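You operate a simulated robot arm through the tools that you are given. There is no shell and no other tool. Be economical: measure what you need, move in short steps, check, and stop when the job is done.

The job below is to be done with a simulated robot arm. You get a single attempt, and the scene is never put back.

## Task
Put one 35 g portion and one yolk in the LAB cup.
Fine: the cup stays on the slide, pulled out.

The check looks at the end state, three seconds after you hand in, the way a careful person would. Anything else that was tipped, shoved, dropped, spilled or broken makes it a failure.

## Robot
A 7-joint arm with a two-finger parallel gripper, fixed in place. Base frame: the origin is at the foot of the arm, x ahead of it, y to its left, z up; the work surface is at about z = 0. Units: mm, degrees, N and s.
With the tool pointing down near the work surface it reaches from about 240 to 620 mm from the base axis. Its first joint turns from -66.0 to 66.0 degrees. Payload 2.6 kg.
Tool frame: the origin (TCP) lies between the finger pads and is the grasp point; the fingertips stand 30 mm ahead of it; z points along the fingers, y is the line along which they close. The gripper opens to 94 mm. The fingers are 28 mm wide and 10 mm thick; the gripper's body (50 by 96 mm) begins 55 mm behind the TCP.
Orientation is that of the tool frame in the base frame, as [roll, pitch, yaw] about the fixed x, y, z axes, in that order (R = Rz(yaw) Ry(pitch) Rx(roll)). With the fingers straight down and closing along the base's y, the tool's x points along the base's -x, its y along +y and its z along -z.

## Interface
- The arm moves only by the tool arm_command. Its argument "motion" is a list of rows, each a list of 7 numbers: the opening in per cent of the stroke, from 0 (shut) to 100 (fully open), then the shift along the tool's x, y, z in mm, then the turn, a rotation vector about the tool's x, y, z in degrees. In form: [[grip, dx, dy, dz, rx, ry, rz], ...]. A call has 1 to 8 rows; each row is the pose to reach, as a shift and turn from the pose commanded when the call began, along the tool's axes at that moment. Rows are played at 5 a second. More than 50 mm and 8.6 degrees between two rows, or a gripper value outside its range, and nothing of the call is played. Where a pose cannot be reached the arm comes as near as it can. A force on the tool above 70 N (or 10 N above the force at the start of the call, whichever is more), or a blocked arm, ends the call early, and 0.2 s more pass. Each finger travels about 72 mm/s and halts on what it meets, pressing with about 26 N; the grip force reading is that of the motor and also rises with nothing between the fingers. The clock runs only during rows and for 0.2 s after the last one: add rows that repeat a pose to give the fingers time. The reply holds the time, the measured pose of the TCP, the force on the tool along the base axes, the opening and the grip force, in the units named above and with some noise, with the torque about the TCP (base axes, N m) and any sound that the robot's microphone picked up.
- Cameras (640 x 400 px; columns grow to the right, rows downward): "scene" is fixed at [34.4, 428.6, 568.6]; the picture's right is [-0.78, -0.62, 0.00], its down [-0.33, 0.41, -0.85] and it looks along [0.53, -0.66, -0.53] (base axes); focal length 333 px, centre (320, 200). "wrist" rides on the gripper at [76, 14, -102] in the tool frame; the picture's right is [-0.18, 0.98, 0.00], its down [-0.75, -0.14, -0.64] and it looks along [-0.63, -0.12, 0.77] (tool axes); focal length 243 px, centre (320, 200). There is no depth. A picture from a camera that has moved, and an enlarged one, comes with that camera's place and axes in the base frame and with its lens.
- get_image(camera): a new picture of that camera. The clock stands still meanwhile.
- zoom(camera, box): a new picture of the part [left, top, right, bottom] of that camera's present view, enlarged. The clock stands still meanwhile.
- hand_in(): hands the job in; it is judged then, once.

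Go step by step. Nothing tells you positions but the pictures and the camera data: compare them with the known pose of the tool, close in by small moves and look again before you grip or let go. The budget is 120 turns and 76 pictures, counting those below and the enlarged ones. Unless the task says otherwise, let go and move clear before handing in, and close with one line.

The tools are called after ">>>" as name(argument=value, ...) on one line, values as JSON. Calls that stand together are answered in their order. arm_command: Moves the arm, as the interface text tells. Its arguments: {"type":"object","properties":{"motion":{"type":"array","items":{"type":"array","items":{"type":"number"}}}},"required":["motion"]} The other tools are called the same way: get_image (camera) takes a picture; zoom (camera, box) takes an enlarged picture of a part of a camera's view; hand_in () hands the job in.

At the start:

```text
t: 0.0
position: [340.9, -237.2, 359.9]
tool_rot: [-179.9, 0.0, -180.0]
force: [-0.1, -0.3, 0.0]
ft_torque: [-0.02, -0.01, 0.0]
width: 94.1
grip_force: 0.0
```

scene: 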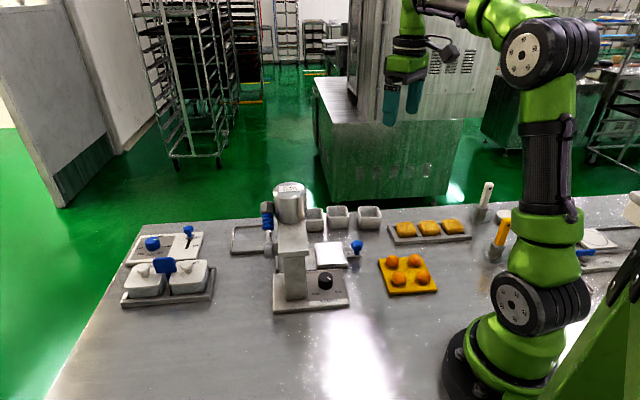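
wrist: 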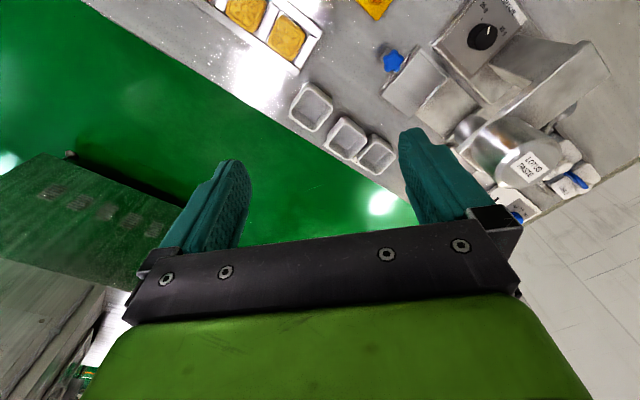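

I see a table with a dispenser (with a dial), cups, yolks on a yellow tray, and a slide with a blue knob. I'll zoom in for details first.

>>> zoom(camera="scene", box=[220, 170, 400, 320])

>>> zoom(camera="scene", box=[360, 170, 540, 310])

>>> zoom(camera="scene", box=[100, 200, 280, 320])

>>> zoom(camera="wrist", box=[360, 0, 620, 220])

```text
2.67 times, centred on (310, 245) of scene
camera zoom: at [34.4, 428.6, 568.6], right [-0.78, -0.62, 0.0], down [-0.33, 0.41, -0.85], along [0.53, -0.66, -0.53], focal length 887 px, centre (347, 80)
```

zoom: 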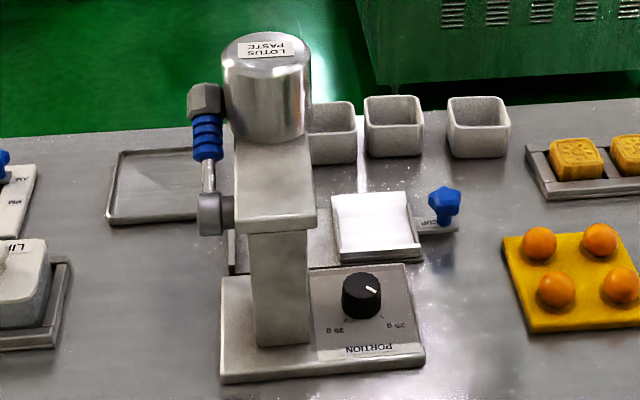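

```text
2.86 times, centred on (450, 240) of scene
camera zoom: at [34.4, 428.6, 568.6], right [-0.78, -0.62, 0.0], down [-0.33, 0.41, -0.85], along [0.53, -0.66, -0.53], focal length 950 px, centre (-51, 86)
```

zoom: 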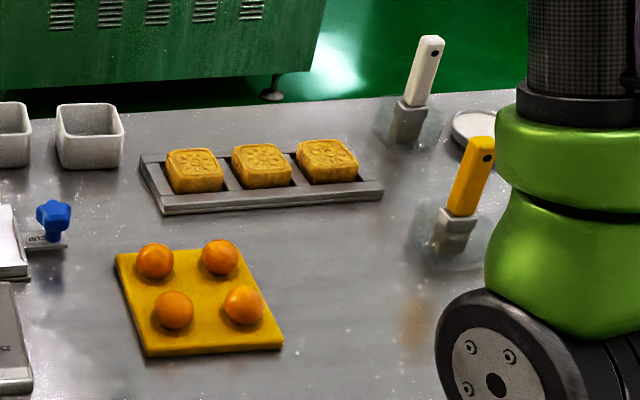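

```text
3.33 times, centred on (190, 260) of scene
camera zoom: at [34.4, 428.6, 568.6], right [-0.78, -0.62, 0.0], down [-0.33, 0.41, -0.85], along [0.53, -0.66, -0.53], focal length 1108 px, centre (753, 0)
```

zoom: 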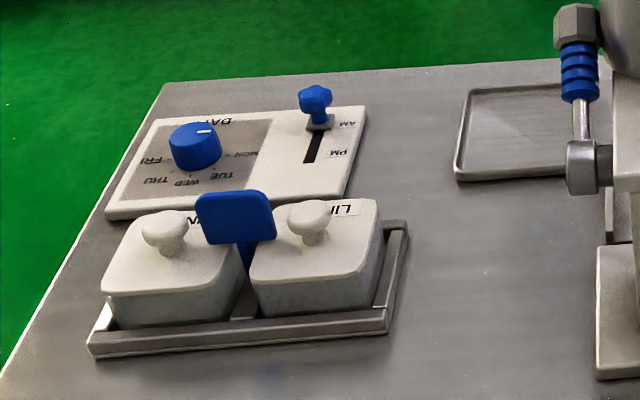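

```text
1.82 times, centred on (490, 110) of wrist
camera zoom: at [264.3, -222.0, 463.4], right [0.18, 0.98, 0.0], down [0.75, -0.14, 0.64], along [0.63, -0.12, -0.77], focal length 441 px, centre (11, 364)
```

zoom: 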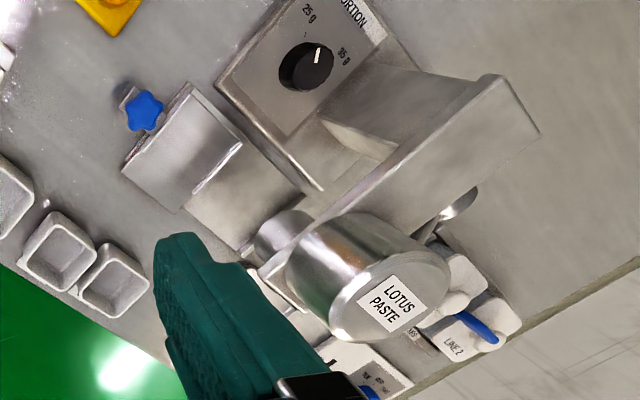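

The three open cups stand near (520,-150), (477,-199) and (407,-255), and the dispenser and its slide lie near (390,70) and (360,-120). I'll check the cups and slide label from here before moving.

>>> zoom(camera="wrist", box=[270, 60, 430, 190])

>>> zoom(camera="scene", box=[110, 215, 220, 310])

>>> zoom(camera="scene", box=[290, 195, 390, 265])

```text
3.08 times, centred on (350, 125) of wrist
camera zoom: at [264.3, -222.0, 463.4], right [0.18, 0.98, 0.0], down [0.75, -0.14, 0.64], along [0.63, -0.12, -0.77], focal length 746 px, centre (228, 431)
```

zoom: 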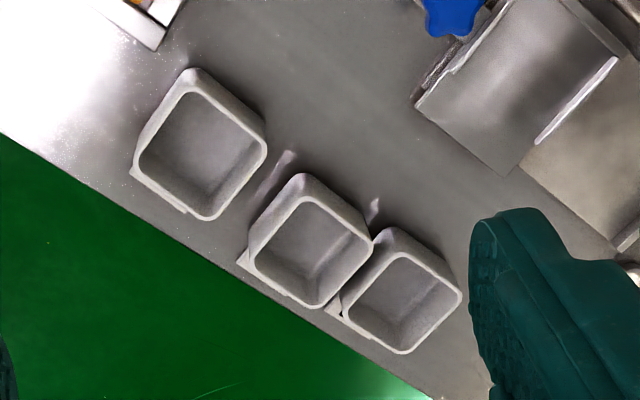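

```text
4.21 times, centred on (165, 262) of scene
camera zoom: at [34.4, 428.6, 568.6], right [-0.78, -0.62, 0.0], down [-0.33, 0.41, -0.85], along [0.53, -0.66, -0.53], focal length 1400 px, centre (973, -63)
```

zoom: 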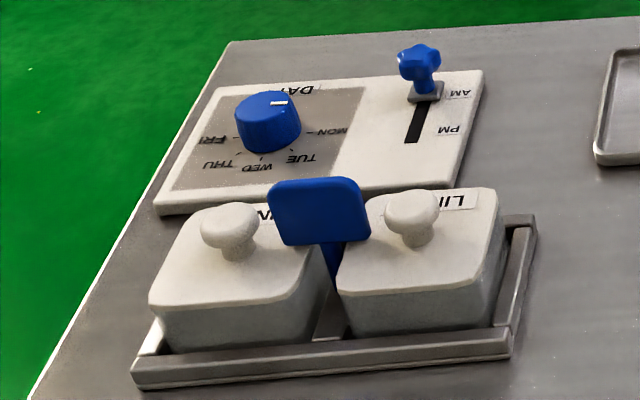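

```text
5.71 times, centred on (340, 230) of scene
camera zoom: at [34.4, 428.6, 568.6], right [-0.78, -0.62, 0.0], down [-0.33, 0.41, -0.85], along [0.53, -0.66, -0.53], focal length 1900 px, centre (206, 29)
```

zoom: 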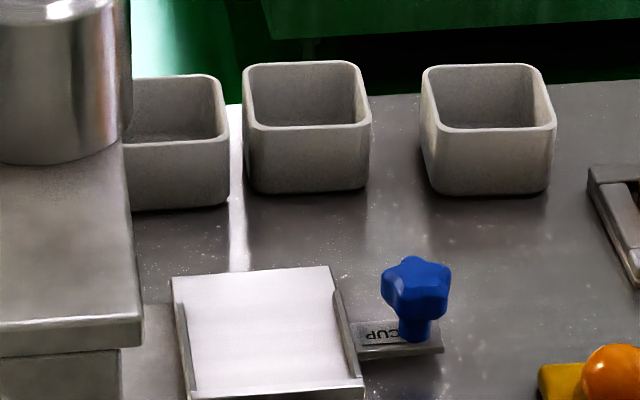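

The cup tags are on the table-edge side of the cups, hidden from here. I'll turn the tool about 50° and move out over the edge to read them.

>>> arm_command(motion=[[100, -30, -6, 20, 0, 0, -8], [100, -60, -12, 40, 0, 0, -16], [100, -90, -18, 60, 0, 0, -24], [100, -120, -24, 80, 0, 0, -32], [100, -150, -30, 100, 0, 0, -40], [100, -189, -38, 120, 0, 0, -48]])

>>> get_image(camera="wrist")

```text
t: 1.4
position: [520.8, -242.5, 239.9]
tool_rot: [179.9, 0.0, -132.0]
force: [-0.3, 0.1, -0.3]
ft_torque: [0.01, 0.0, 0.01]
width: 94.1
grip_force: 0.1
out of reach, approached as far as the arm can: row 6
```

```text
66 pictures are left
camera wrist: at [458.0, -288.4, 342.8], right [-0.61, 0.79, 0.0], down [0.61, 0.47, 0.64], along [0.51, 0.39, -0.77], focal length 243 px, centre (320, 200)
```

wrist: 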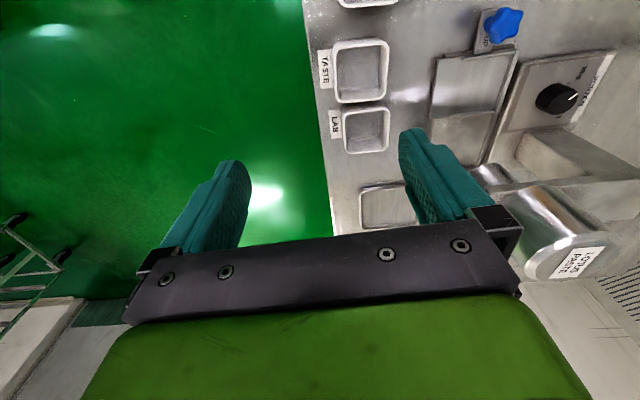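

The tags read TASTE on the middle cup and LAB on the farthest one, near (525,-161). I'll zoom for detail on the tag and the slide.

>>> zoom(camera="wrist", box=[300, 30, 420, 160])

>>> zoom(camera="wrist", box=[400, 0, 640, 150])

```text
3.08 times, centred on (360, 95) of wrist
camera zoom: at [458.0, -288.4, 342.8], right [-0.61, 0.79, 0.0], down [0.61, 0.47, 0.64], along [0.51, 0.39, -0.77], focal length 746 px, centre (197, 523)
```

zoom: 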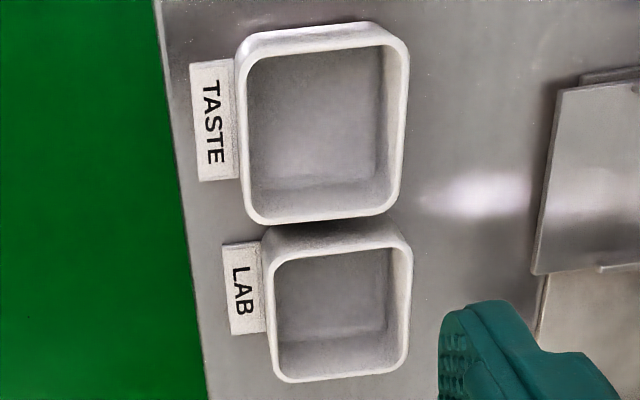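

```text
2.67 times, centred on (520, 75) of wrist
camera zoom: at [458.0, -288.4, 342.8], right [-0.61, 0.79, 0.0], down [0.61, 0.47, 0.64], along [0.51, 0.39, -0.77], focal length 647 px, centre (-213, 533)
```

zoom: 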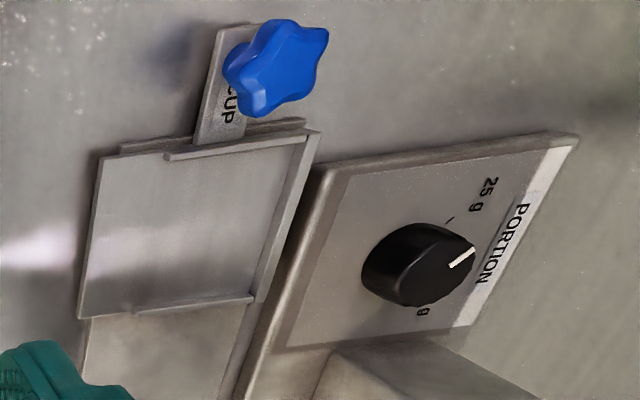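

LAB cup's rim is about 58–60 mm wide, centred near (528,-158), and the fingers will straddle it across the row. I'll move above it at z 150 and look again.

>>> arm_command(motion=[[100, -30, 20, 30, 0, 0, 0], [100, -55, 40, 60, 0, 0, 0], [100, -67.6, 51.2, 90, 0, 0, 0], [100, -67.6, 51.2, 90, 0, 0, 0]])

>>> get_image(camera="wrist")

```text
t: 2.4
position: [528.0, -158.8, 148.9]
tool_rot: [-180.0, 0.0, -132.0]
force: [-0.2, -0.6, -0.5]
ft_torque: [-0.02, 0.0, 0.0]
width: 93.9
grip_force: 0.0
```

```text
63 pictures are left
camera wrist: at [465.1, -205.1, 252.3], right [-0.61, 0.79, 0.0], down [0.61, 0.47, 0.64], along [0.51, 0.39, -0.77], focal length 243 px, centre (320, 200)
```

wrist: 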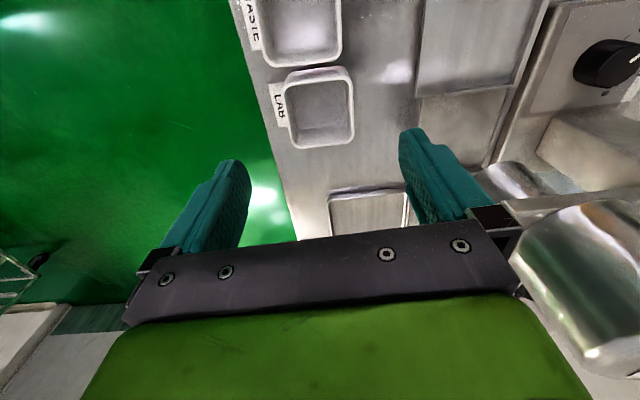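

The cup is below the tool as expected. I'll zoom in for its orientation.

>>> zoom(camera="wrist", box=[240, 40, 400, 160])

```text
3.33 times, centred on (320, 100) of wrist
camera zoom: at [465.1, -205.1, 252.3], right [-0.61, 0.79, 0.0], down [0.61, 0.47, 0.64], along [0.51, 0.39, -0.77], focal length 809 px, centre (320, 533)
```

zoom: 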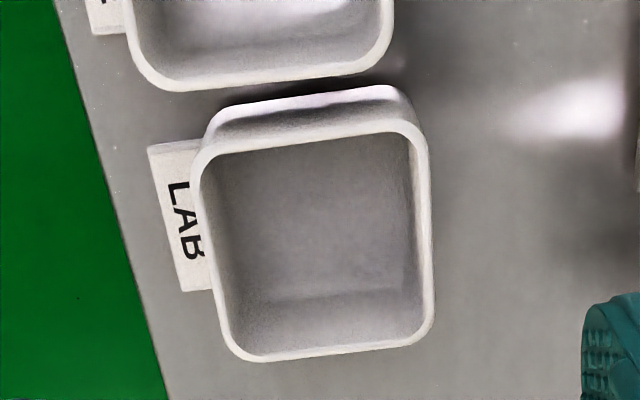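

Cup centre is 3 mm off in x, 2 mm in y and turned about 4°; I'll correct this and descend so the fingertips straddle it just above the tag.

>>> arm_command(motion=[[100, -2.9, -1.7, 20, 0, 0, 3.7], [100, -2.9, -1.7, 50, 0, 0, 3.7], [100, -2.9, -1.7, 75, 0, 0, 3.7], [100, -2.9, -1.7, 75, 0, 0, 3.7]])

>>> get_image(camera="wrist")

>>> zoom(camera="scene", box=[260, 180, 400, 270])

```text
t: 3.4
position: [531.2, -157.0, 74.6]
tool_rot: [180.0, 0.0, -135.7]
force: [0.3, -0.6, -1.1]
ft_torque: [-0.02, 0.01, 0.0]
width: 94.1
grip_force: 0.0
```

```text
61 pictures are left
camera wrist: at [466.2, -199.3, 178.4], right [-0.55, 0.83, 0.0], down [0.64, 0.42, 0.64], along [0.53, 0.36, -0.77], focal length 243 px, centre (320, 200)
```

wrist: 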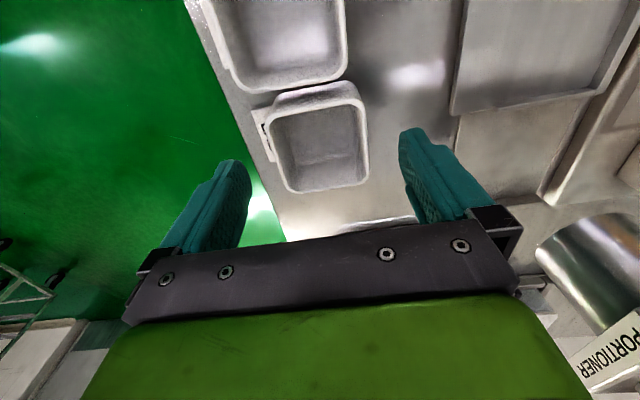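

```text
4.44 times, centred on (330, 225) of scene
camera zoom: at [34.4, 428.6, 568.6], right [-0.78, -0.62, 0.0], down [-0.33, 0.41, -0.85], along [0.53, -0.66, -0.53], focal length 1478 px, centre (276, 89)
```

zoom: 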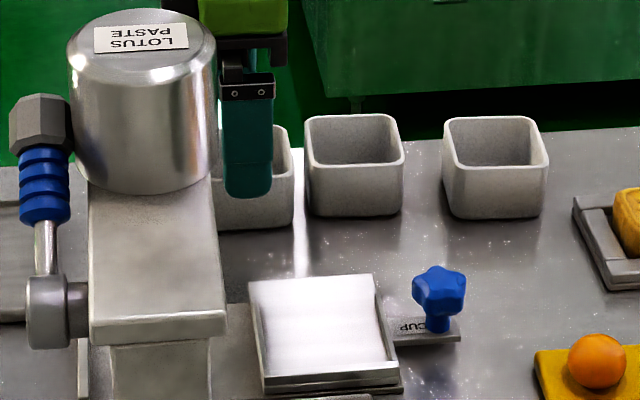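

The fingers straddle the cup evenly. I'll descend to tips at about 15 mm and close.

>>> arm_command(motion=[[100, 0, 0, 15, 0, 0, 0], [100, 0, 0, 29, 0, 0, 0], [80, 0, 0, 29, 0, 0, 0], [65, 0, 0, 29, 0, 0, 0], [58, 0, 0, 29, 0, 0, 0], [55, 0, 0, 29, 0, 0, 0], [55, 0, 0, 29, 0, 0, 0]])

>>> get_image(camera="wrist")

```text
t: 5.0
position: [532.7, -156.3, 46.5]
tool_rot: [180.0, -0.1, -135.7]
force: [0.7, 0.5, 2.9]
ft_torque: [0.07, 0.07, -0.02]
width: 59.1
grip_force: 25.9
```

```text
59 pictures are left
camera wrist: at [467.4, -199.3, 149.6], right [-0.55, 0.83, 0.0], down [0.64, 0.43, 0.64], along [0.54, 0.36, -0.77], focal length 243 px, centre (320, 200)
```

wrist: 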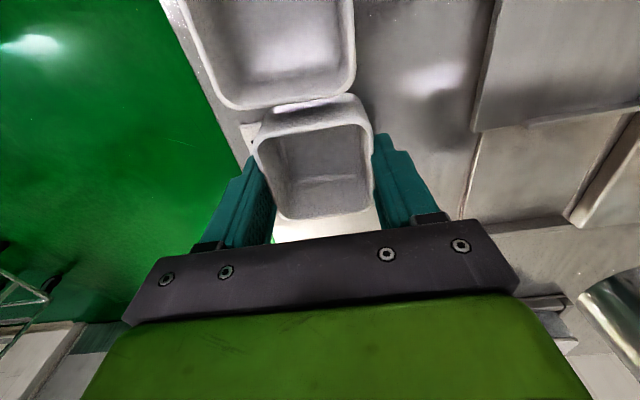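

The cup is gripped at 59 mm. I'll lift straight up and look at the tray.

>>> arm_command(motion=[[55, 0, 0, -20, 0, 0, 0], [55, 0, 0, -45, 0, 0, 0], [55, 0, 0, -70, 0, 0, 0], [55, 20, -10, -105, 0, 0, 0], [55, 20, -10, -105, 0, 0, 0]])

>>> get_image(camera="wrist")

>>> get_image(camera="scene")

```text
t: 6.2
position: [525.3, -179.2, 152.4]
tool_rot: [179.9, 0.1, -135.8]
force: [-0.8, -0.7, 0.1]
ft_torque: [-0.01, -0.02, -0.04]
width: 51.6
grip_force: 0.0
```

```text
58 pictures are left
camera wrist: at [459.3, -221.6, 254.7], right [-0.55, 0.83, 0.0], down [0.64, 0.43, 0.64], along [0.53, 0.36, -0.77], focal length 243 px, centre (320, 200)
```

wrist: 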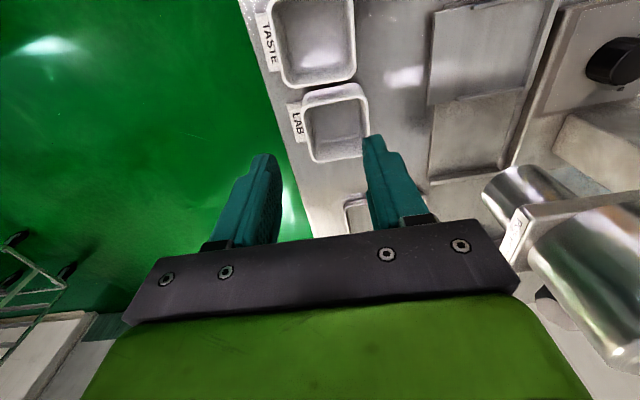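

```text
57 pictures are left
```

scene: 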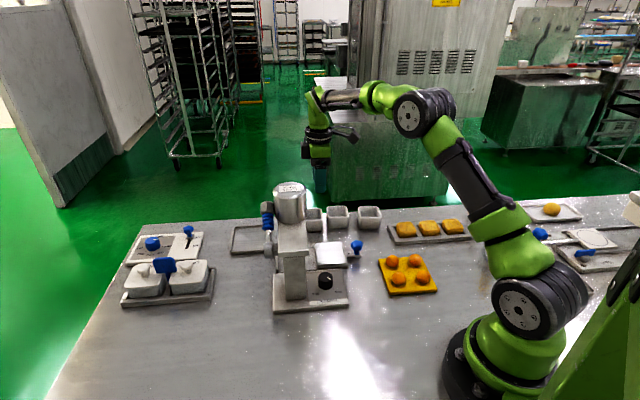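

The cup slipped out of the grip and is still standing in its place. I'll look at it closely before trying again.

>>> zoom(camera="wrist", box=[250, 60, 410, 180])

>>> zoom(camera="scene", box=[290, 190, 400, 260])

```text
3.33 times, centred on (330, 120) of wrist
camera zoom: at [459.3, -221.6, 254.7], right [-0.55, 0.83, 0.0], down [0.64, 0.43, 0.64], along [0.53, 0.36, -0.77], focal length 809 px, centre (287, 467)
```

zoom: 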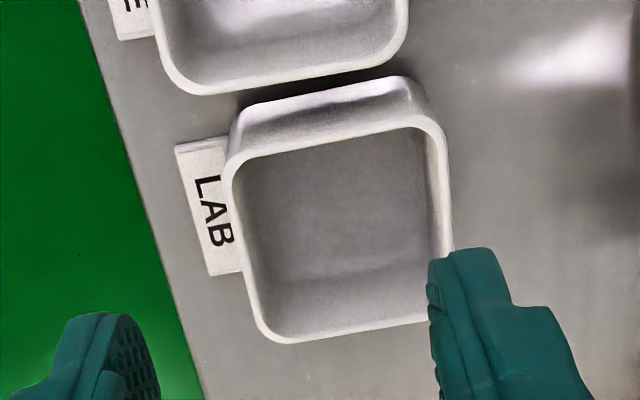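

```text
5.71 times, centred on (345, 225) of scene
camera zoom: at [34.4, 428.6, 568.6], right [-0.78, -0.62, 0.0], down [-0.33, 0.41, -0.85], along [0.53, -0.66, -0.53], focal length 1900 px, centre (177, 57)
```

zoom: 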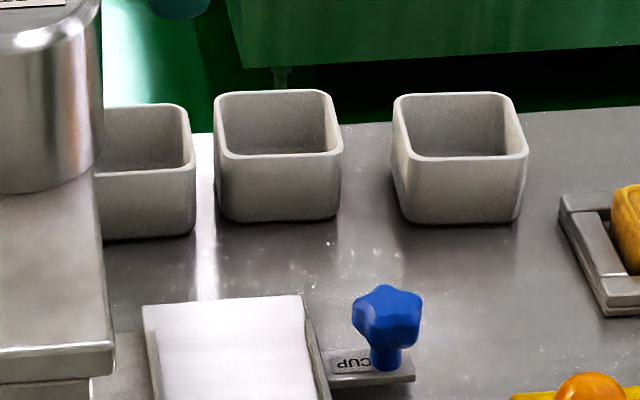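

The cup is upright, undamaged and still centred under the grip pose. I'll retry lower with a firmer grip and make a small slow test lift.

>>> arm_command(motion=[[100, -10, 5, 0, 0, 0, 0], [100, -22, 11, 15, 0, 0, 0], [100, -22, 11, 50, 0, 0, 0], [100, -22, 11, 85, 0, 0, 0], [100, -22, 11, 105, 0, 0, 0], [100, -22, 11, 111, 0, 0, 0], [100, -22, 11, 111, 0, 0, 0]])

>>> arm_command(motion=[[80, 0, 0, 0, 0, 0, 0], [62, 0, 0, 0, 0, 0, 0], [45, 0, 0, 0, 0, 0, 0], [30, 0, 0, 0, 0, 0, 0], [30, 0, 0, 0, 0, 0, 0], [30, 0, 0, 0, 0, 0, 0]])

>>> arm_command(motion=[[30, 0, 0, -1.5, 0, 0, 0], [30, 0, 0, -3, 0, 0, 0], [30, 0, 0, -4.5, 0, 0, 0], [30, 0, 0, -6, 0, 0, 0], [30, 0, 0, -6, 0, 0, 0]])

>>> get_image(camera="wrist")

```text
t: 7.8
position: [533.6, -154.6, 40.5]
tool_rot: [180.0, -0.1, -135.7]
force: [0.3, -0.9, -0.1]
ft_torque: [-0.04, 0.01, 0.01]
width: 94.2
grip_force: 0.0
```

```text
t: 9.2
position: [534.4, -154.9, 40.8]
tool_rot: [-180.0, 0.1, -135.8]
force: [0.1, -0.7, 1.3]
ft_torque: [0.0, -0.02, 0.0]
width: 63.7
grip_force: 25.8
```

```text
t: 10.4
position: [533.1, -155.3, 47.3]
tool_rot: [179.9, 0.0, -135.7]
force: [-0.4, 0.0, -0.7]
ft_torque: [0.01, 0.01, -0.01]
width: 63.5
grip_force: 26.5
```

```text
54 pictures are left
camera wrist: at [468.1, -197.7, 149.6], right [-0.55, 0.83, 0.0], down [0.64, 0.42, 0.64], along [0.53, 0.36, -0.77], focal length 243 px, centre (320, 200)
```

wrist: 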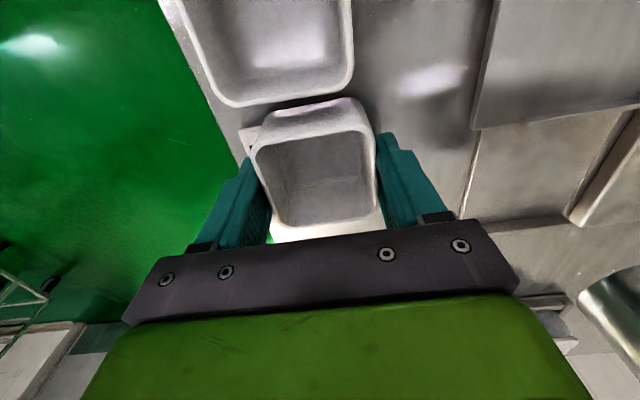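

The test lift holds at 63.5 mm width. I'll lift slowly further and check.

>>> arm_command(motion=[[30, 0, 0, -4, 0, 0, 0], [30, 0, 0, -8, 0, 0, 0], [30, 0, 0, -13, 0, 0, 0], [30, 0, 0, -18, 0, 0, 0], [30, 0, 0, -24, 0, 0, 0], [30, 0, 0, -30, 0, 0, 0], [30, 0, 0, -30, 0, 0, 0]])

>>> get_image(camera="wrist")

```text
t: 12.0
position: [534.3, -155.3, 76.2]
tool_rot: [180.0, 0.1, -135.6]
force: [0.5, 0.2, 0.2]
ft_torque: [-0.01, 0.05, -0.02]
width: 63.4
grip_force: 25.6
```

```text
53 pictures are left
camera wrist: at [468.6, -196.8, 179.5], right [-0.55, 0.83, 0.0], down [0.64, 0.43, 0.64], along [0.53, 0.36, -0.77], focal length 243 px, centre (320, 200)
```

wrist: 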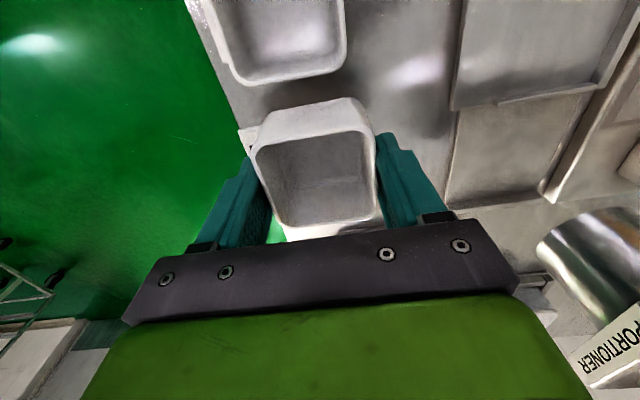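

The cup is held well. I'll raise it, move it back along the row, then part way inward towards the tray and look.

>>> arm_command(motion=[[30, 4, 0, -22, 0, 0, 0], [30, 18, 0, -44, 0, 0, 0], [30, 36, 5, -64, 0, 0, 0], [30, 42, 25, -64, 0, 0, 0], [30, 42, 45, -64, 0, 0, 0], [30, 42, 60, -64, 0, 0, 0], [30, 42, 65, -64, 0, 0, 0], [30, 42, 65, -64, 0, 0, 0]])

>>> get_image(camera="wrist")

>>> get_image(camera="scene")

```text
t: 13.8
position: [457.9, -137.4, 141.3]
tool_rot: [-180.0, -0.1, -135.7]
force: [0.1, -0.2, -0.3]
ft_torque: [0.0, 0.01, -0.02]
width: 63.6
grip_force: 26.2
```

```text
52 pictures are left
camera wrist: at [392.6, -180.1, 243.6], right [-0.55, 0.83, 0.0], down [0.64, 0.43, 0.64], along [0.53, 0.36, -0.77], focal length 243 px, centre (320, 200)
```

wrist: 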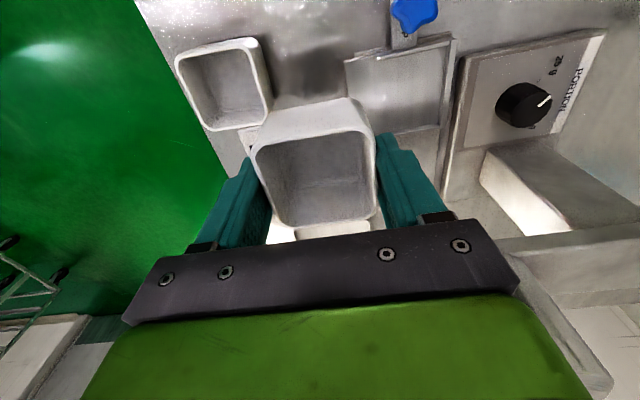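

```text
51 pictures are left
```

scene: 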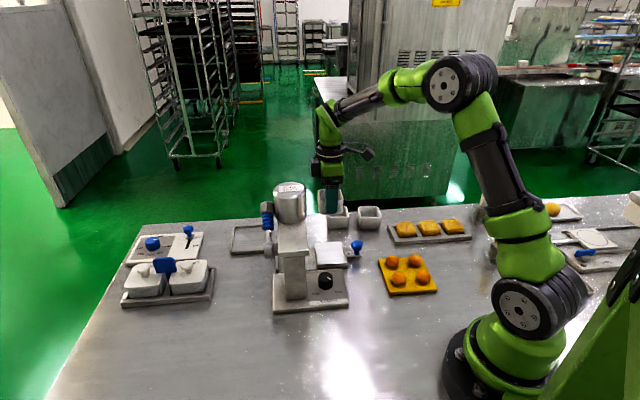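

The tray and dial are in view on the right. I'll zoom in on them.

>>> zoom(camera="wrist", box=[330, 0, 610, 180])

>>> zoom(camera="scene", box=[265, 225, 365, 315])

```text
2.22 times, centred on (470, 90) of wrist
camera zoom: at [392.6, -180.1, 243.6], right [-0.55, 0.83, 0.0], down [0.64, 0.43, 0.64], along [0.53, 0.36, -0.77], focal length 539 px, centre (-13, 444)
```

zoom: 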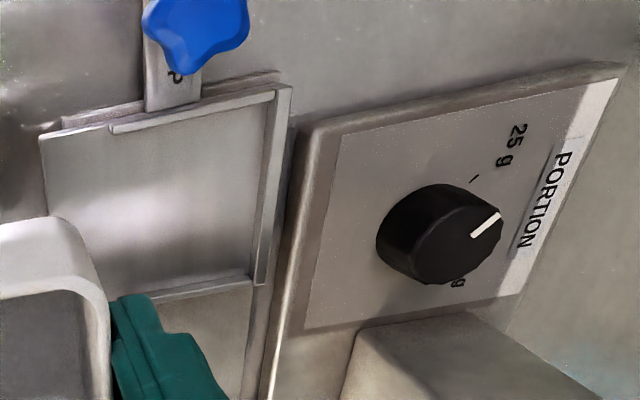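

```text
4.44 times, centred on (315, 270) of scene
camera zoom: at [34.4, 428.6, 568.6], right [-0.78, -0.62, 0.0], down [-0.33, 0.41, -0.85], along [0.53, -0.66, -0.53], focal length 1478 px, centre (342, -111)
```

zoom: 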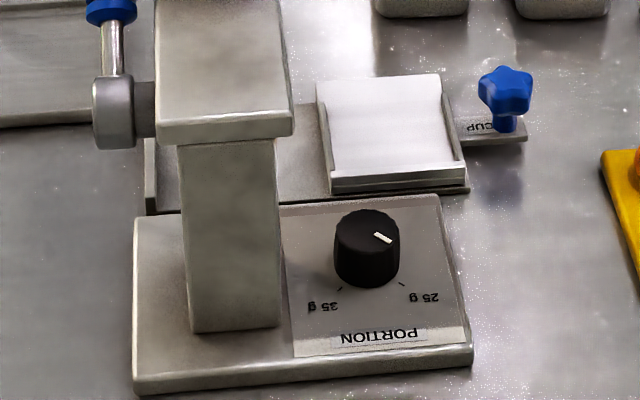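

The pointer sits at 25 g and must be turned clockwise (seen from above) to 35 g. Before placing the cup, I'll check how it hangs in the grip.

>>> zoom(camera="scene", box=[295, 140, 385, 240])

>>> zoom(camera="wrist", box=[220, 80, 420, 250])

```text
4.00 times, centred on (340, 190) of scene
camera zoom: at [34.4, 428.6, 568.6], right [-0.78, -0.62, 0.0], down [-0.33, 0.41, -0.85], along [0.53, -0.66, -0.53], focal length 1330 px, centre (240, 240)
```

zoom: 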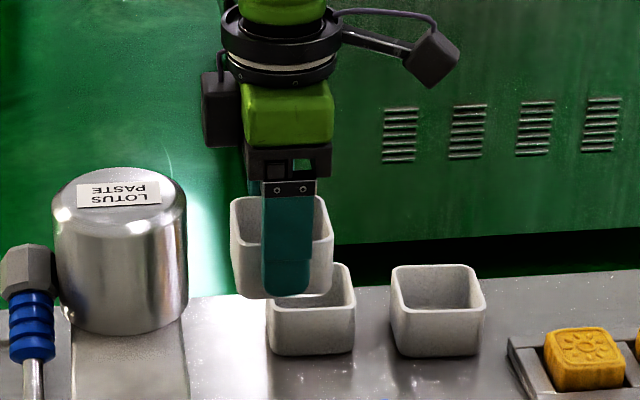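

```text
2.35 times, centred on (320, 165) of wrist
camera zoom: at [392.6, -180.1, 243.6], right [-0.55, 0.83, 0.0], down [0.64, 0.43, 0.64], along [0.53, 0.36, -0.77], focal length 571 px, centre (320, 282)
```

zoom: 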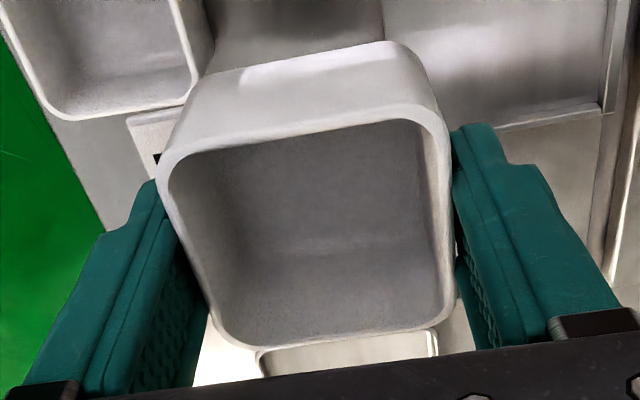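

The cup hangs level, with its tag attached. I'll move it over the tray with its bottom at about 50 mm.

>>> arm_command(motion=[[30, -2, 25, 0, 0, 0, 0], [30, -3.5, 50, 0, 0, 0, 0], [30, -3.5, 70, 0, 0, 0, 0], [30, -3.5, 80, 10, 0, 0, 0], [30, -3.5, 80, 30, 0, 0, 0], [30, -3.5, 80, 50, 0, 0, 0], [30, -3.5, 80, 50, 0, 0, 0]])

>>> get_image(camera="wrist")

>>> zoom(camera="scene", box=[275, 170, 385, 290])

```text
t: 15.4
position: [405.3, -77.4, 90.3]
tool_rot: [-180.0, 0.0, -135.7]
force: [0.1, 1.0, -1.0]
ft_torque: [-0.07, -0.01, -0.02]
width: 63.7
grip_force: 25.9
```

```text
46 pictures are left
camera wrist: at [339.9, -119.6, 193.1], right [-0.55, 0.83, 0.0], down [0.64, 0.43, 0.64], along [0.53, 0.36, -0.77], focal length 243 px, centre (320, 200)
```

wrist: 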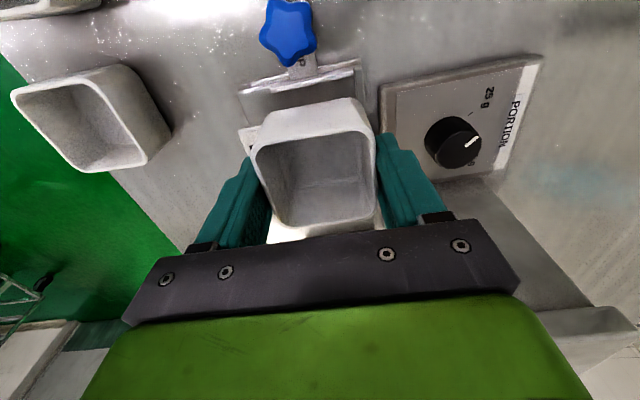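

```text
3.33 times, centred on (330, 230) of scene
camera zoom: at [34.4, 428.6, 568.6], right [-0.78, -0.62, 0.0], down [-0.33, 0.41, -0.85], along [0.53, -0.66, -0.53], focal length 1108 px, centre (287, 100)
```

zoom: 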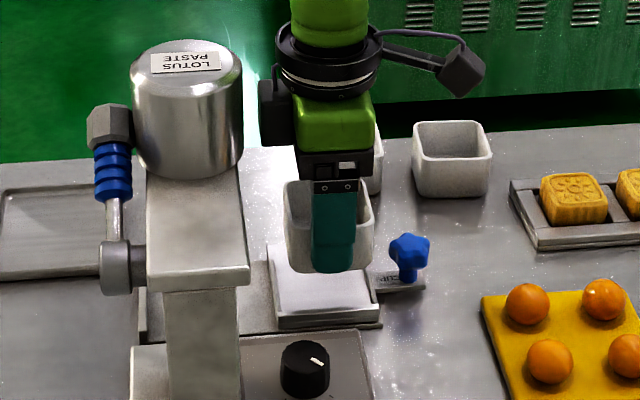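

Everything is clear so far. I'll zoom in on the handle-side rail to locate the cup against it.

>>> zoom(camera="wrist", box=[220, 30, 400, 150])

>>> zoom(camera="scene", box=[315, 210, 375, 280])

```text
3.33 times, centred on (310, 90) of wrist
camera zoom: at [339.9, -119.6, 193.1], right [-0.55, 0.83, 0.0], down [0.64, 0.43, 0.64], along [0.53, 0.36, -0.77], focal length 809 px, centre (353, 567)
```

zoom: 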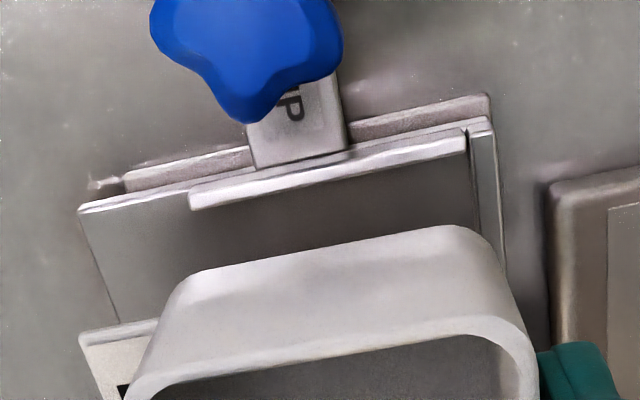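

```text
5.71 times, centred on (345, 245) of scene
camera zoom: at [34.4, 428.6, 568.6], right [-0.78, -0.62, 0.0], down [-0.33, 0.41, -0.85], along [0.53, -0.66, -0.53], focal length 1900 px, centre (177, -57)
```

zoom: 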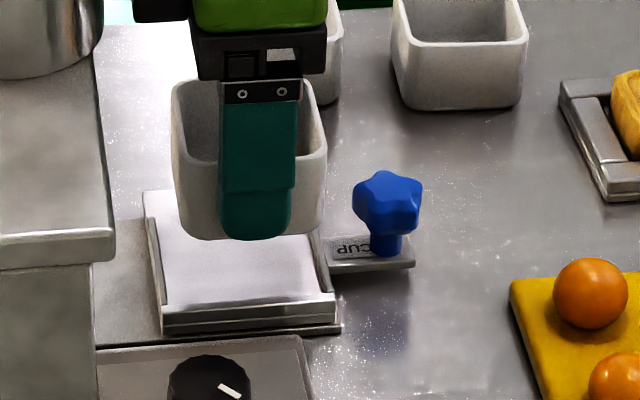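

The rail is about 32.6 mm ahead and the stop about 29 mm to the side, so the cup needs a 2 mm shift away from the stop. I'll lower it to just above the tray.

>>> arm_command(motion=[[30, 0, -2, 8, 0, 0, 0], [30, 0, -2, 16, 0, 0, 0], [30, 0, -2, 24, 0, 0, 0], [30, 0, -2, 29, 0, 0, 0], [30, 0, -2, 29, 0, 0, 0]])

>>> zoom(camera="wrist", box=[220, 30, 400, 150])

>>> zoom(camera="scene", box=[300, 210, 370, 280])

```text
t: 16.6
position: [405.9, -80.0, 62.2]
tool_rot: [-179.9, 0.0, -135.7]
force: [-0.3, 0.8, -1.1]
ft_torque: [0.0, 0.05, -0.03]
width: 63.4
grip_force: 26.4
```

```text
3.33 times, centred on (310, 90) of wrist
camera zoom: at [340.6, -121.8, 164.6], right [-0.55, 0.83, 0.0], down [0.64, 0.42, 0.64], along [0.53, 0.36, -0.77], focal length 809 px, centre (353, 567)
```

zoom: 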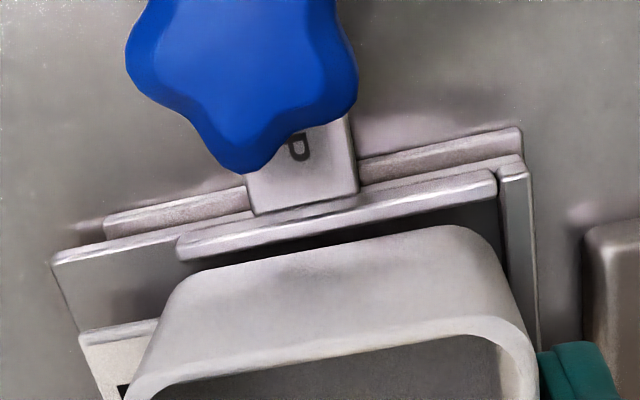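

```text
5.71 times, centred on (335, 245) of scene
camera zoom: at [34.4, 428.6, 568.6], right [-0.78, -0.62, 0.0], down [-0.33, 0.41, -0.85], along [0.53, -0.66, -0.53], focal length 1900 px, centre (234, -57)
```

zoom: 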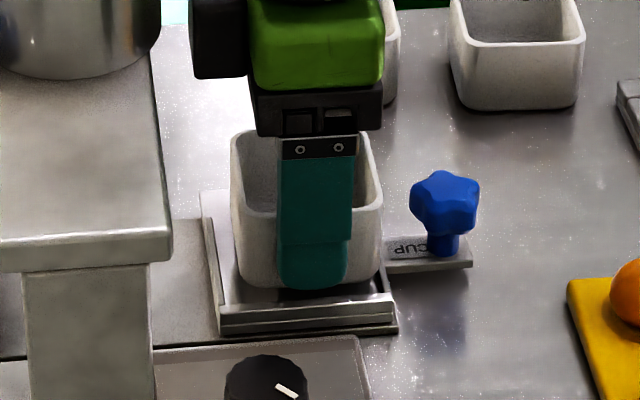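

The clearances look fine. I'll shift 2.5 mm further from the stop and lower in 1–2 mm steps, watching the force.

>>> arm_command(motion=[[30, 0, -2.5, 0, 0, 0, 0], [30, 0, -2.5, 2, 0, 0, 0], [30, 0, -2.5, 4, 0, 0, 0], [30, 0, -2.5, 5, 0, 0, 0], [30, 0, -2.5, 5, 0, 0, 0]])

>>> arm_command(motion=[[30, 0, 0, 1, 0, 0, 0], [30, 0, 0, 2, 0, 0, 0], [30, 0, 0, 3, 0, 0, 0], [30, 0, 0, 3, 0, 0, 0]])

```text
t: 17.8
position: [409.2, -81.2, 58.4]
tool_rot: [-179.8, 0.2, -135.7]
force: [2.7, 8.4, 21.6]
ft_torque: [-0.27, 0.4, -0.16]
width: 63.6
grip_force: 25.7
```

```text
t: 18.8
position: [408.2, -81.9, 53.9]
tool_rot: [-180.0, 0.1, -135.7]
force: [8.6, 7.5, 22.9]
ft_torque: [-0.25, 0.27, -0.05]
width: 63.7
grip_force: 25.9
```

There's contact with about 22 N down and a side force along the row. I'll look before going further.

>>> zoom(camera="wrist", box=[220, 30, 400, 150])

>>> zoom(camera="scene", box=[310, 215, 370, 280])

```text
3.33 times, centred on (310, 90) of wrist
camera zoom: at [342.9, -124.1, 156.3], right [-0.55, 0.83, 0.0], down [0.64, 0.43, 0.64], along [0.54, 0.36, -0.77], focal length 809 px, centre (353, 567)
```

zoom: 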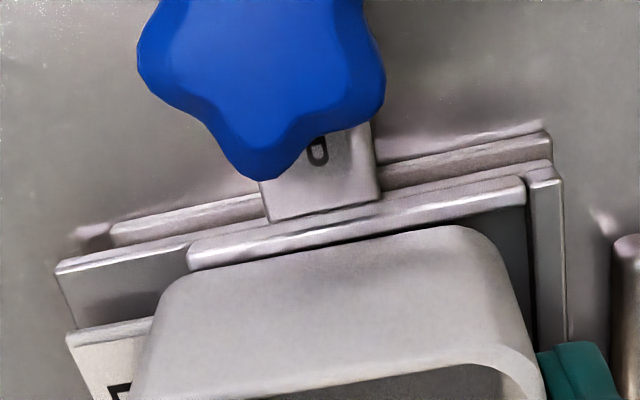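

```text
6.15 times, centred on (340, 248) of scene
camera zoom: at [34.3, 428.6, 568.6], right [-0.78, -0.62, 0.0], down [-0.33, 0.41, -0.85], along [0.53, -0.66, -0.53], focal length 2046 px, centre (197, -92)
```

zoom: 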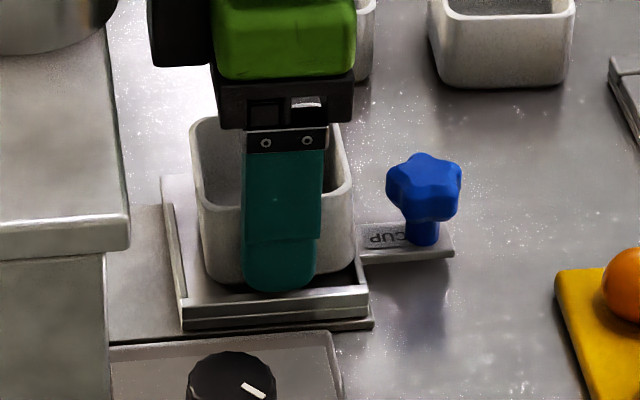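

The cup sits hard against the handle-side rail with about 10 mm spare on the other side. I'll lift slightly, shift 4.5 mm along the row and lower again.

>>> arm_command(motion=[[30, 0, 0, -5, 0, 0, 0], [30, 0, 0, -9, 0, 0, 0], [30, -4.5, 0, -9, 0, 0, 0], [30, -4.5, 0, -9, 0, 0, 0]])

>>> zoom(camera="scene", box=[310, 215, 370, 280])

```text
t: 19.8
position: [410.3, -79.3, 62.5]
tool_rot: [-179.9, -0.1, -135.8]
force: [1.2, 0.0, 0.4]
ft_torque: [-0.01, -0.01, 0.01]
width: 63.7
grip_force: 26.0
```

```text
6.15 times, centred on (340, 248) of scene
camera zoom: at [34.4, 428.6, 568.6], right [-0.78, -0.62, 0.0], down [-0.33, 0.41, -0.85], along [0.53, -0.66, -0.53], focal length 2046 px, centre (197, -92)
```

zoom: 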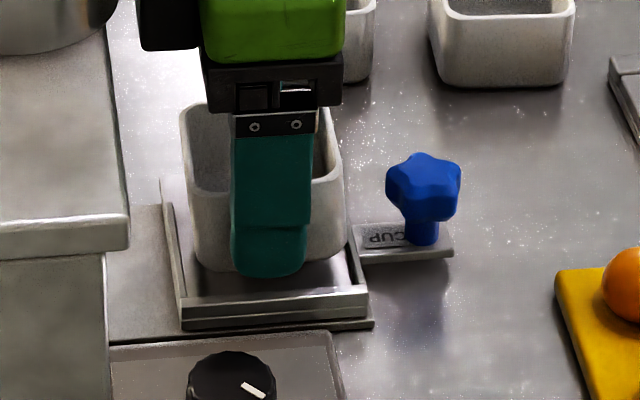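

Now it is centred between the rails. I'll lower in small steps.

>>> arm_command(motion=[[30, 0, 0, 2, 0, 0, 0], [30, 0, 0, 4, 0, 0, 0], [30, 0, 0, 5, 0, 0, 0], [30, 0, 0, 5, 0, 0, 0]])

>>> arm_command(motion=[[30, 0, 0, 1, 0, 0, 0], [30, 0, 0, 2, 0, 0, 0], [30, 0, 0, 2, 0, 0, 0]])

>>> arm_command(motion=[[30, 0, 0, 1, 0, 0, 0], [30, 0, 0, 2, 0, 0, 0], [30, 0, 0, 2, 0, 0, 0]])

>>> zoom(camera="scene", box=[310, 215, 370, 280])

```text
t: 20.8
position: [412.1, -77.7, 58.4]
tool_rot: [179.8, 0.1, -135.7]
force: [-0.4, -0.8, -0.2]
ft_torque: [0.01, -0.01, 0.01]
width: 63.6
grip_force: 26.1
```

```text
t: 21.6
position: [411.0, -78.7, 54.9]
tool_rot: [180.0, 0.1, -135.7]
force: [-0.4, -0.4, -1.6]
ft_torque: [-0.01, 0.01, 0.01]
width: 63.7
grip_force: 25.8
```

```text
t: 22.4
position: [410.4, -78.3, 52.5]
tool_rot: [180.0, -0.1, -135.7]
force: [0.1, -0.6, -0.7]
ft_torque: [0.02, 0.01, 0.0]
width: 64.0
grip_force: 26.1
```

```text
6.15 times, centred on (340, 248) of scene
camera zoom: at [34.4, 428.6, 568.6], right [-0.78, -0.62, 0.0], down [-0.33, 0.41, -0.85], along [0.53, -0.66, -0.53], focal length 2046 px, centre (197, -92)
```

zoom: 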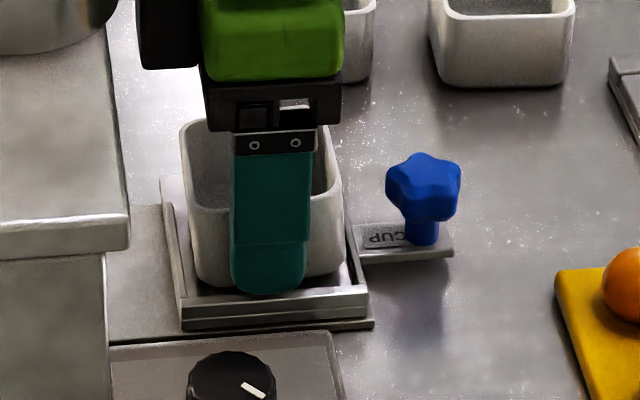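

No contact yet at z 52.5. I'll continue down in 1 mm steps.

>>> arm_command(motion=[[30, 0, 0, 1, 0, 0, 0], [30, 0, 0, 2, 0, 0, 0], [30, 0, 0, 2, 0, 0, 0]])

>>> arm_command(motion=[[30, 0, 0, 1, 0, 0, 0], [30, 0, 0, 2, 0, 0, 0], [30, 0, 0, 2, 0, 0, 0]])

>>> zoom(camera="scene", box=[310, 215, 370, 280])

```text
t: 23.2
position: [410.8, -78.8, 52.0]
tool_rot: [179.9, 0.0, -135.7]
force: [-1.0, 0.3, 2.7]
ft_torque: [0.05, -0.11, 0.04]
width: 63.5
grip_force: 26.2
```

```text
t: 24.0
position: [413.5, -78.8, 50.3]
tool_rot: [-179.8, 0.1, -135.7]
force: [-1.0, 1.2, 20.7]
ft_torque: [0.37, -0.36, 0.01]
width: 63.6
grip_force: 25.9
```

```text
6.15 times, centred on (340, 248) of scene
camera zoom: at [34.3, 428.6, 568.6], right [-0.78, -0.62, 0.0], down [-0.33, 0.41, -0.85], along [0.53, -0.66, -0.53], focal length 2046 px, centre (197, -92)
```

zoom: 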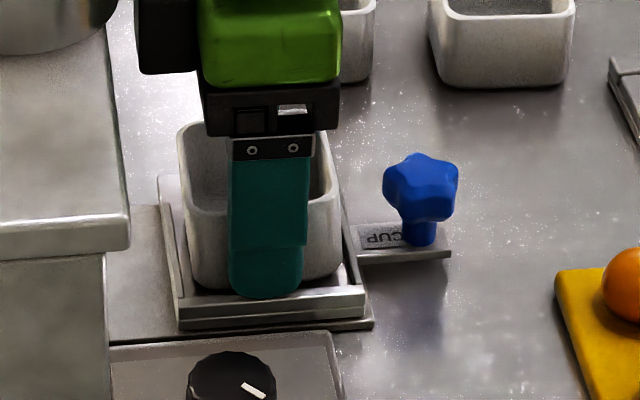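

The contact is on the +row side, so the cup likely tilted slightly in the grip and rests on the tray floor. I'll back off the pressure a touch, then open gently and lift.

>>> arm_command(motion=[[30, 0, 0, -0.5, 0, 0, 0], [66, 0, 0, -0.5, 0, 0, 0], [69, 0, 0, -0.5, 0, 0, 0], [72, 0, 0, -0.5, 0, 0, 0], [75, 0, 0, -0.5, 0, 0, 0], [75, 0, 0, -0.5, 0, 0, 0]])

>>> zoom(camera="scene", box=[310, 215, 370, 280])

>>> get_image(camera="wrist")

```text
t: 25.4
position: [411.0, -78.4, 50.7]
tool_rot: [-180.0, 0.1, -135.7]
force: [0.9, -0.5, 0.4]
ft_torque: [-0.03, -0.01, -0.03]
width: 70.6
grip_force: 0.1
```

```text
6.15 times, centred on (340, 248) of scene
camera zoom: at [34.4, 428.6, 568.6], right [-0.78, -0.62, 0.0], down [-0.33, 0.41, -0.85], along [0.53, -0.66, -0.53], focal length 2046 px, centre (197, -92)
```

zoom: 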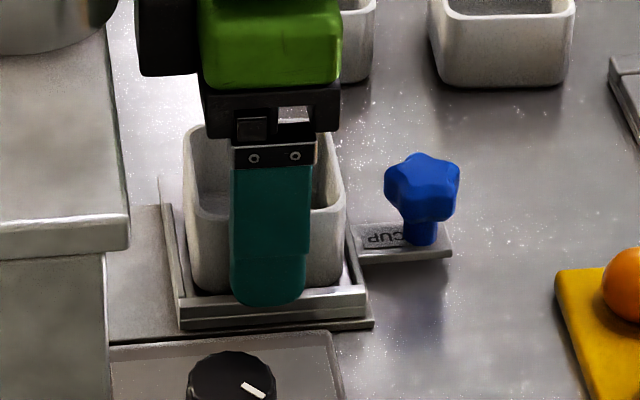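

```text
34 pictures are left
camera wrist: at [345.8, -120.0, 153.2], right [-0.55, 0.83, 0.0], down [0.64, 0.42, 0.64], along [0.53, 0.36, -0.77], focal length 243 px, centre (320, 200)
```

wrist: 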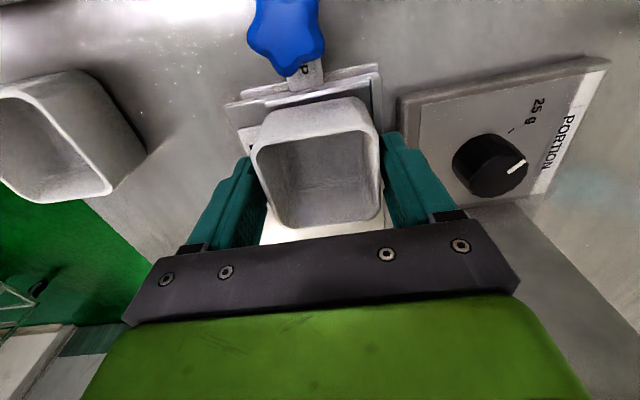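

The cup stands free on the tray. I'll lift off and move above the dial, keeping the same yaw so the gripper's narrow side faces the pillar.

>>> arm_command(motion=[[75, 0, 0, -6, 0, 0, 0], [75, 0, 0, -20, 0, 0, 0], [75, 0, 0, -45, 0, 0, 0], [75, 4, 10, -75, 0, 0, 0], [75, 2, 35, -75, 0, 0, 0], [75, -2, 60, -75, 0, 0, 0], [75, -8, 90, -75, 0, 0, 0], [75, -8, 90, -75, 0, 0, 0]])

>>> get_image(camera="wrist")

>>> get_image(camera="scene")

```text
t: 27.2
position: [353.3, -7.4, 125.0]
tool_rot: [180.0, 0.0, -135.7]
force: [0.6, 0.1, 0.3]
ft_torque: [-0.02, 0.04, 0.02]
width: 70.4
grip_force: 0.2
```

```text
33 pictures are left
camera wrist: at [287.9, -48.9, 227.1], right [-0.55, 0.83, 0.0], down [0.64, 0.42, 0.64], along [0.53, 0.36, -0.77], focal length 243 px, centre (320, 200)
```

wrist: 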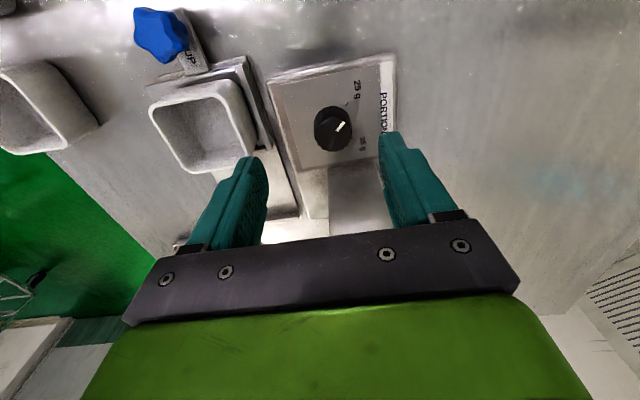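

```text
32 pictures are left
```

scene: 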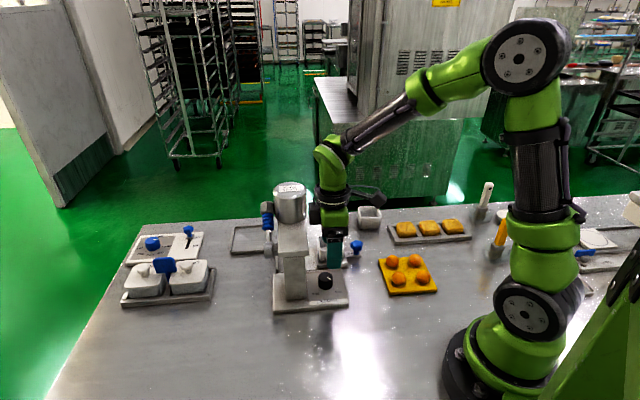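

The dial is just below, slightly inward. I'll zoom in for its centre and pointer.

>>> zoom(camera="wrist", box=[270, 60, 410, 170])

```text
3.64 times, centred on (340, 115) of wrist
camera zoom: at [287.9, -48.9, 227.1], right [-0.55, 0.83, 0.0], down [0.64, 0.42, 0.64], along [0.53, 0.36, -0.77], focal length 882 px, centre (247, 509)
```

zoom: 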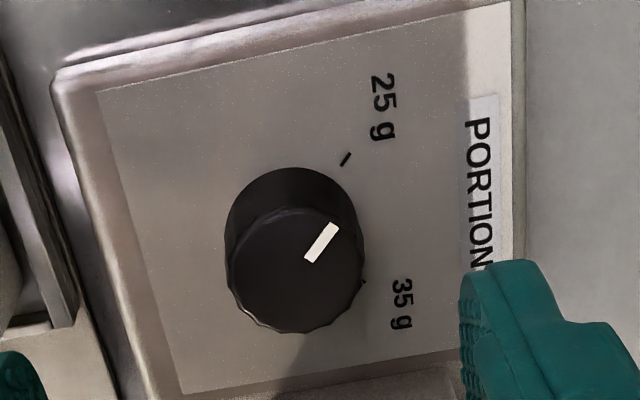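

The pointer is confirmed at 25 g, the knob centre is about (354,6) with its top near z 42, and it needs about +88° of tool rz. To keep the gripper clear of the pillar I'll turn it in two or three regrasps, starting at -20°.

>>> arm_command(motion=[[62, -4, 4, 10, 0, 0, -7], [62, -9, 9.3, 25, 0, 0, -14], [62, -9, 9.3, 45, 0, 0, -21], [62, -9, 9.3, 60, 0, 0, -21], [62, -9, 9.3, 69, 0, 0, -21], [62, -9, 9.3, 69, 0, 0, -21]])

>>> zoom(camera="wrist", box=[200, 60, 460, 222])

```text
t: 28.0
position: [356.7, 5.3, 90.3]
tool_rot: [-179.2, 0.4, -115.6]
force: [-10.4, -0.8, 12.4]
ft_torque: [0.8, -0.54, -0.07]
width: 58.4
grip_force: 0.0
stopped in row 4: the force on the tool passed its limit at 121 N (the readings are from after the stop); the commanded pose is now the measured one
```

```text
2.46 times, centred on (330, 141) of wrist
camera zoom: at [308.5, -56.7, 191.8], right [-0.81, 0.59, -0.01], down [0.44, 0.62, 0.65], along [0.39, 0.52, -0.76], focal length 597 px, centre (295, 345)
```

zoom: 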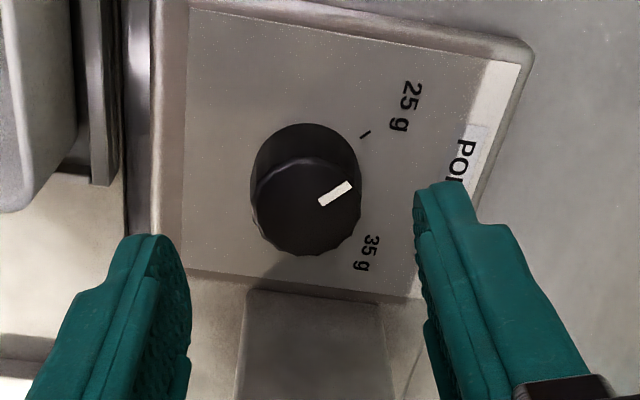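

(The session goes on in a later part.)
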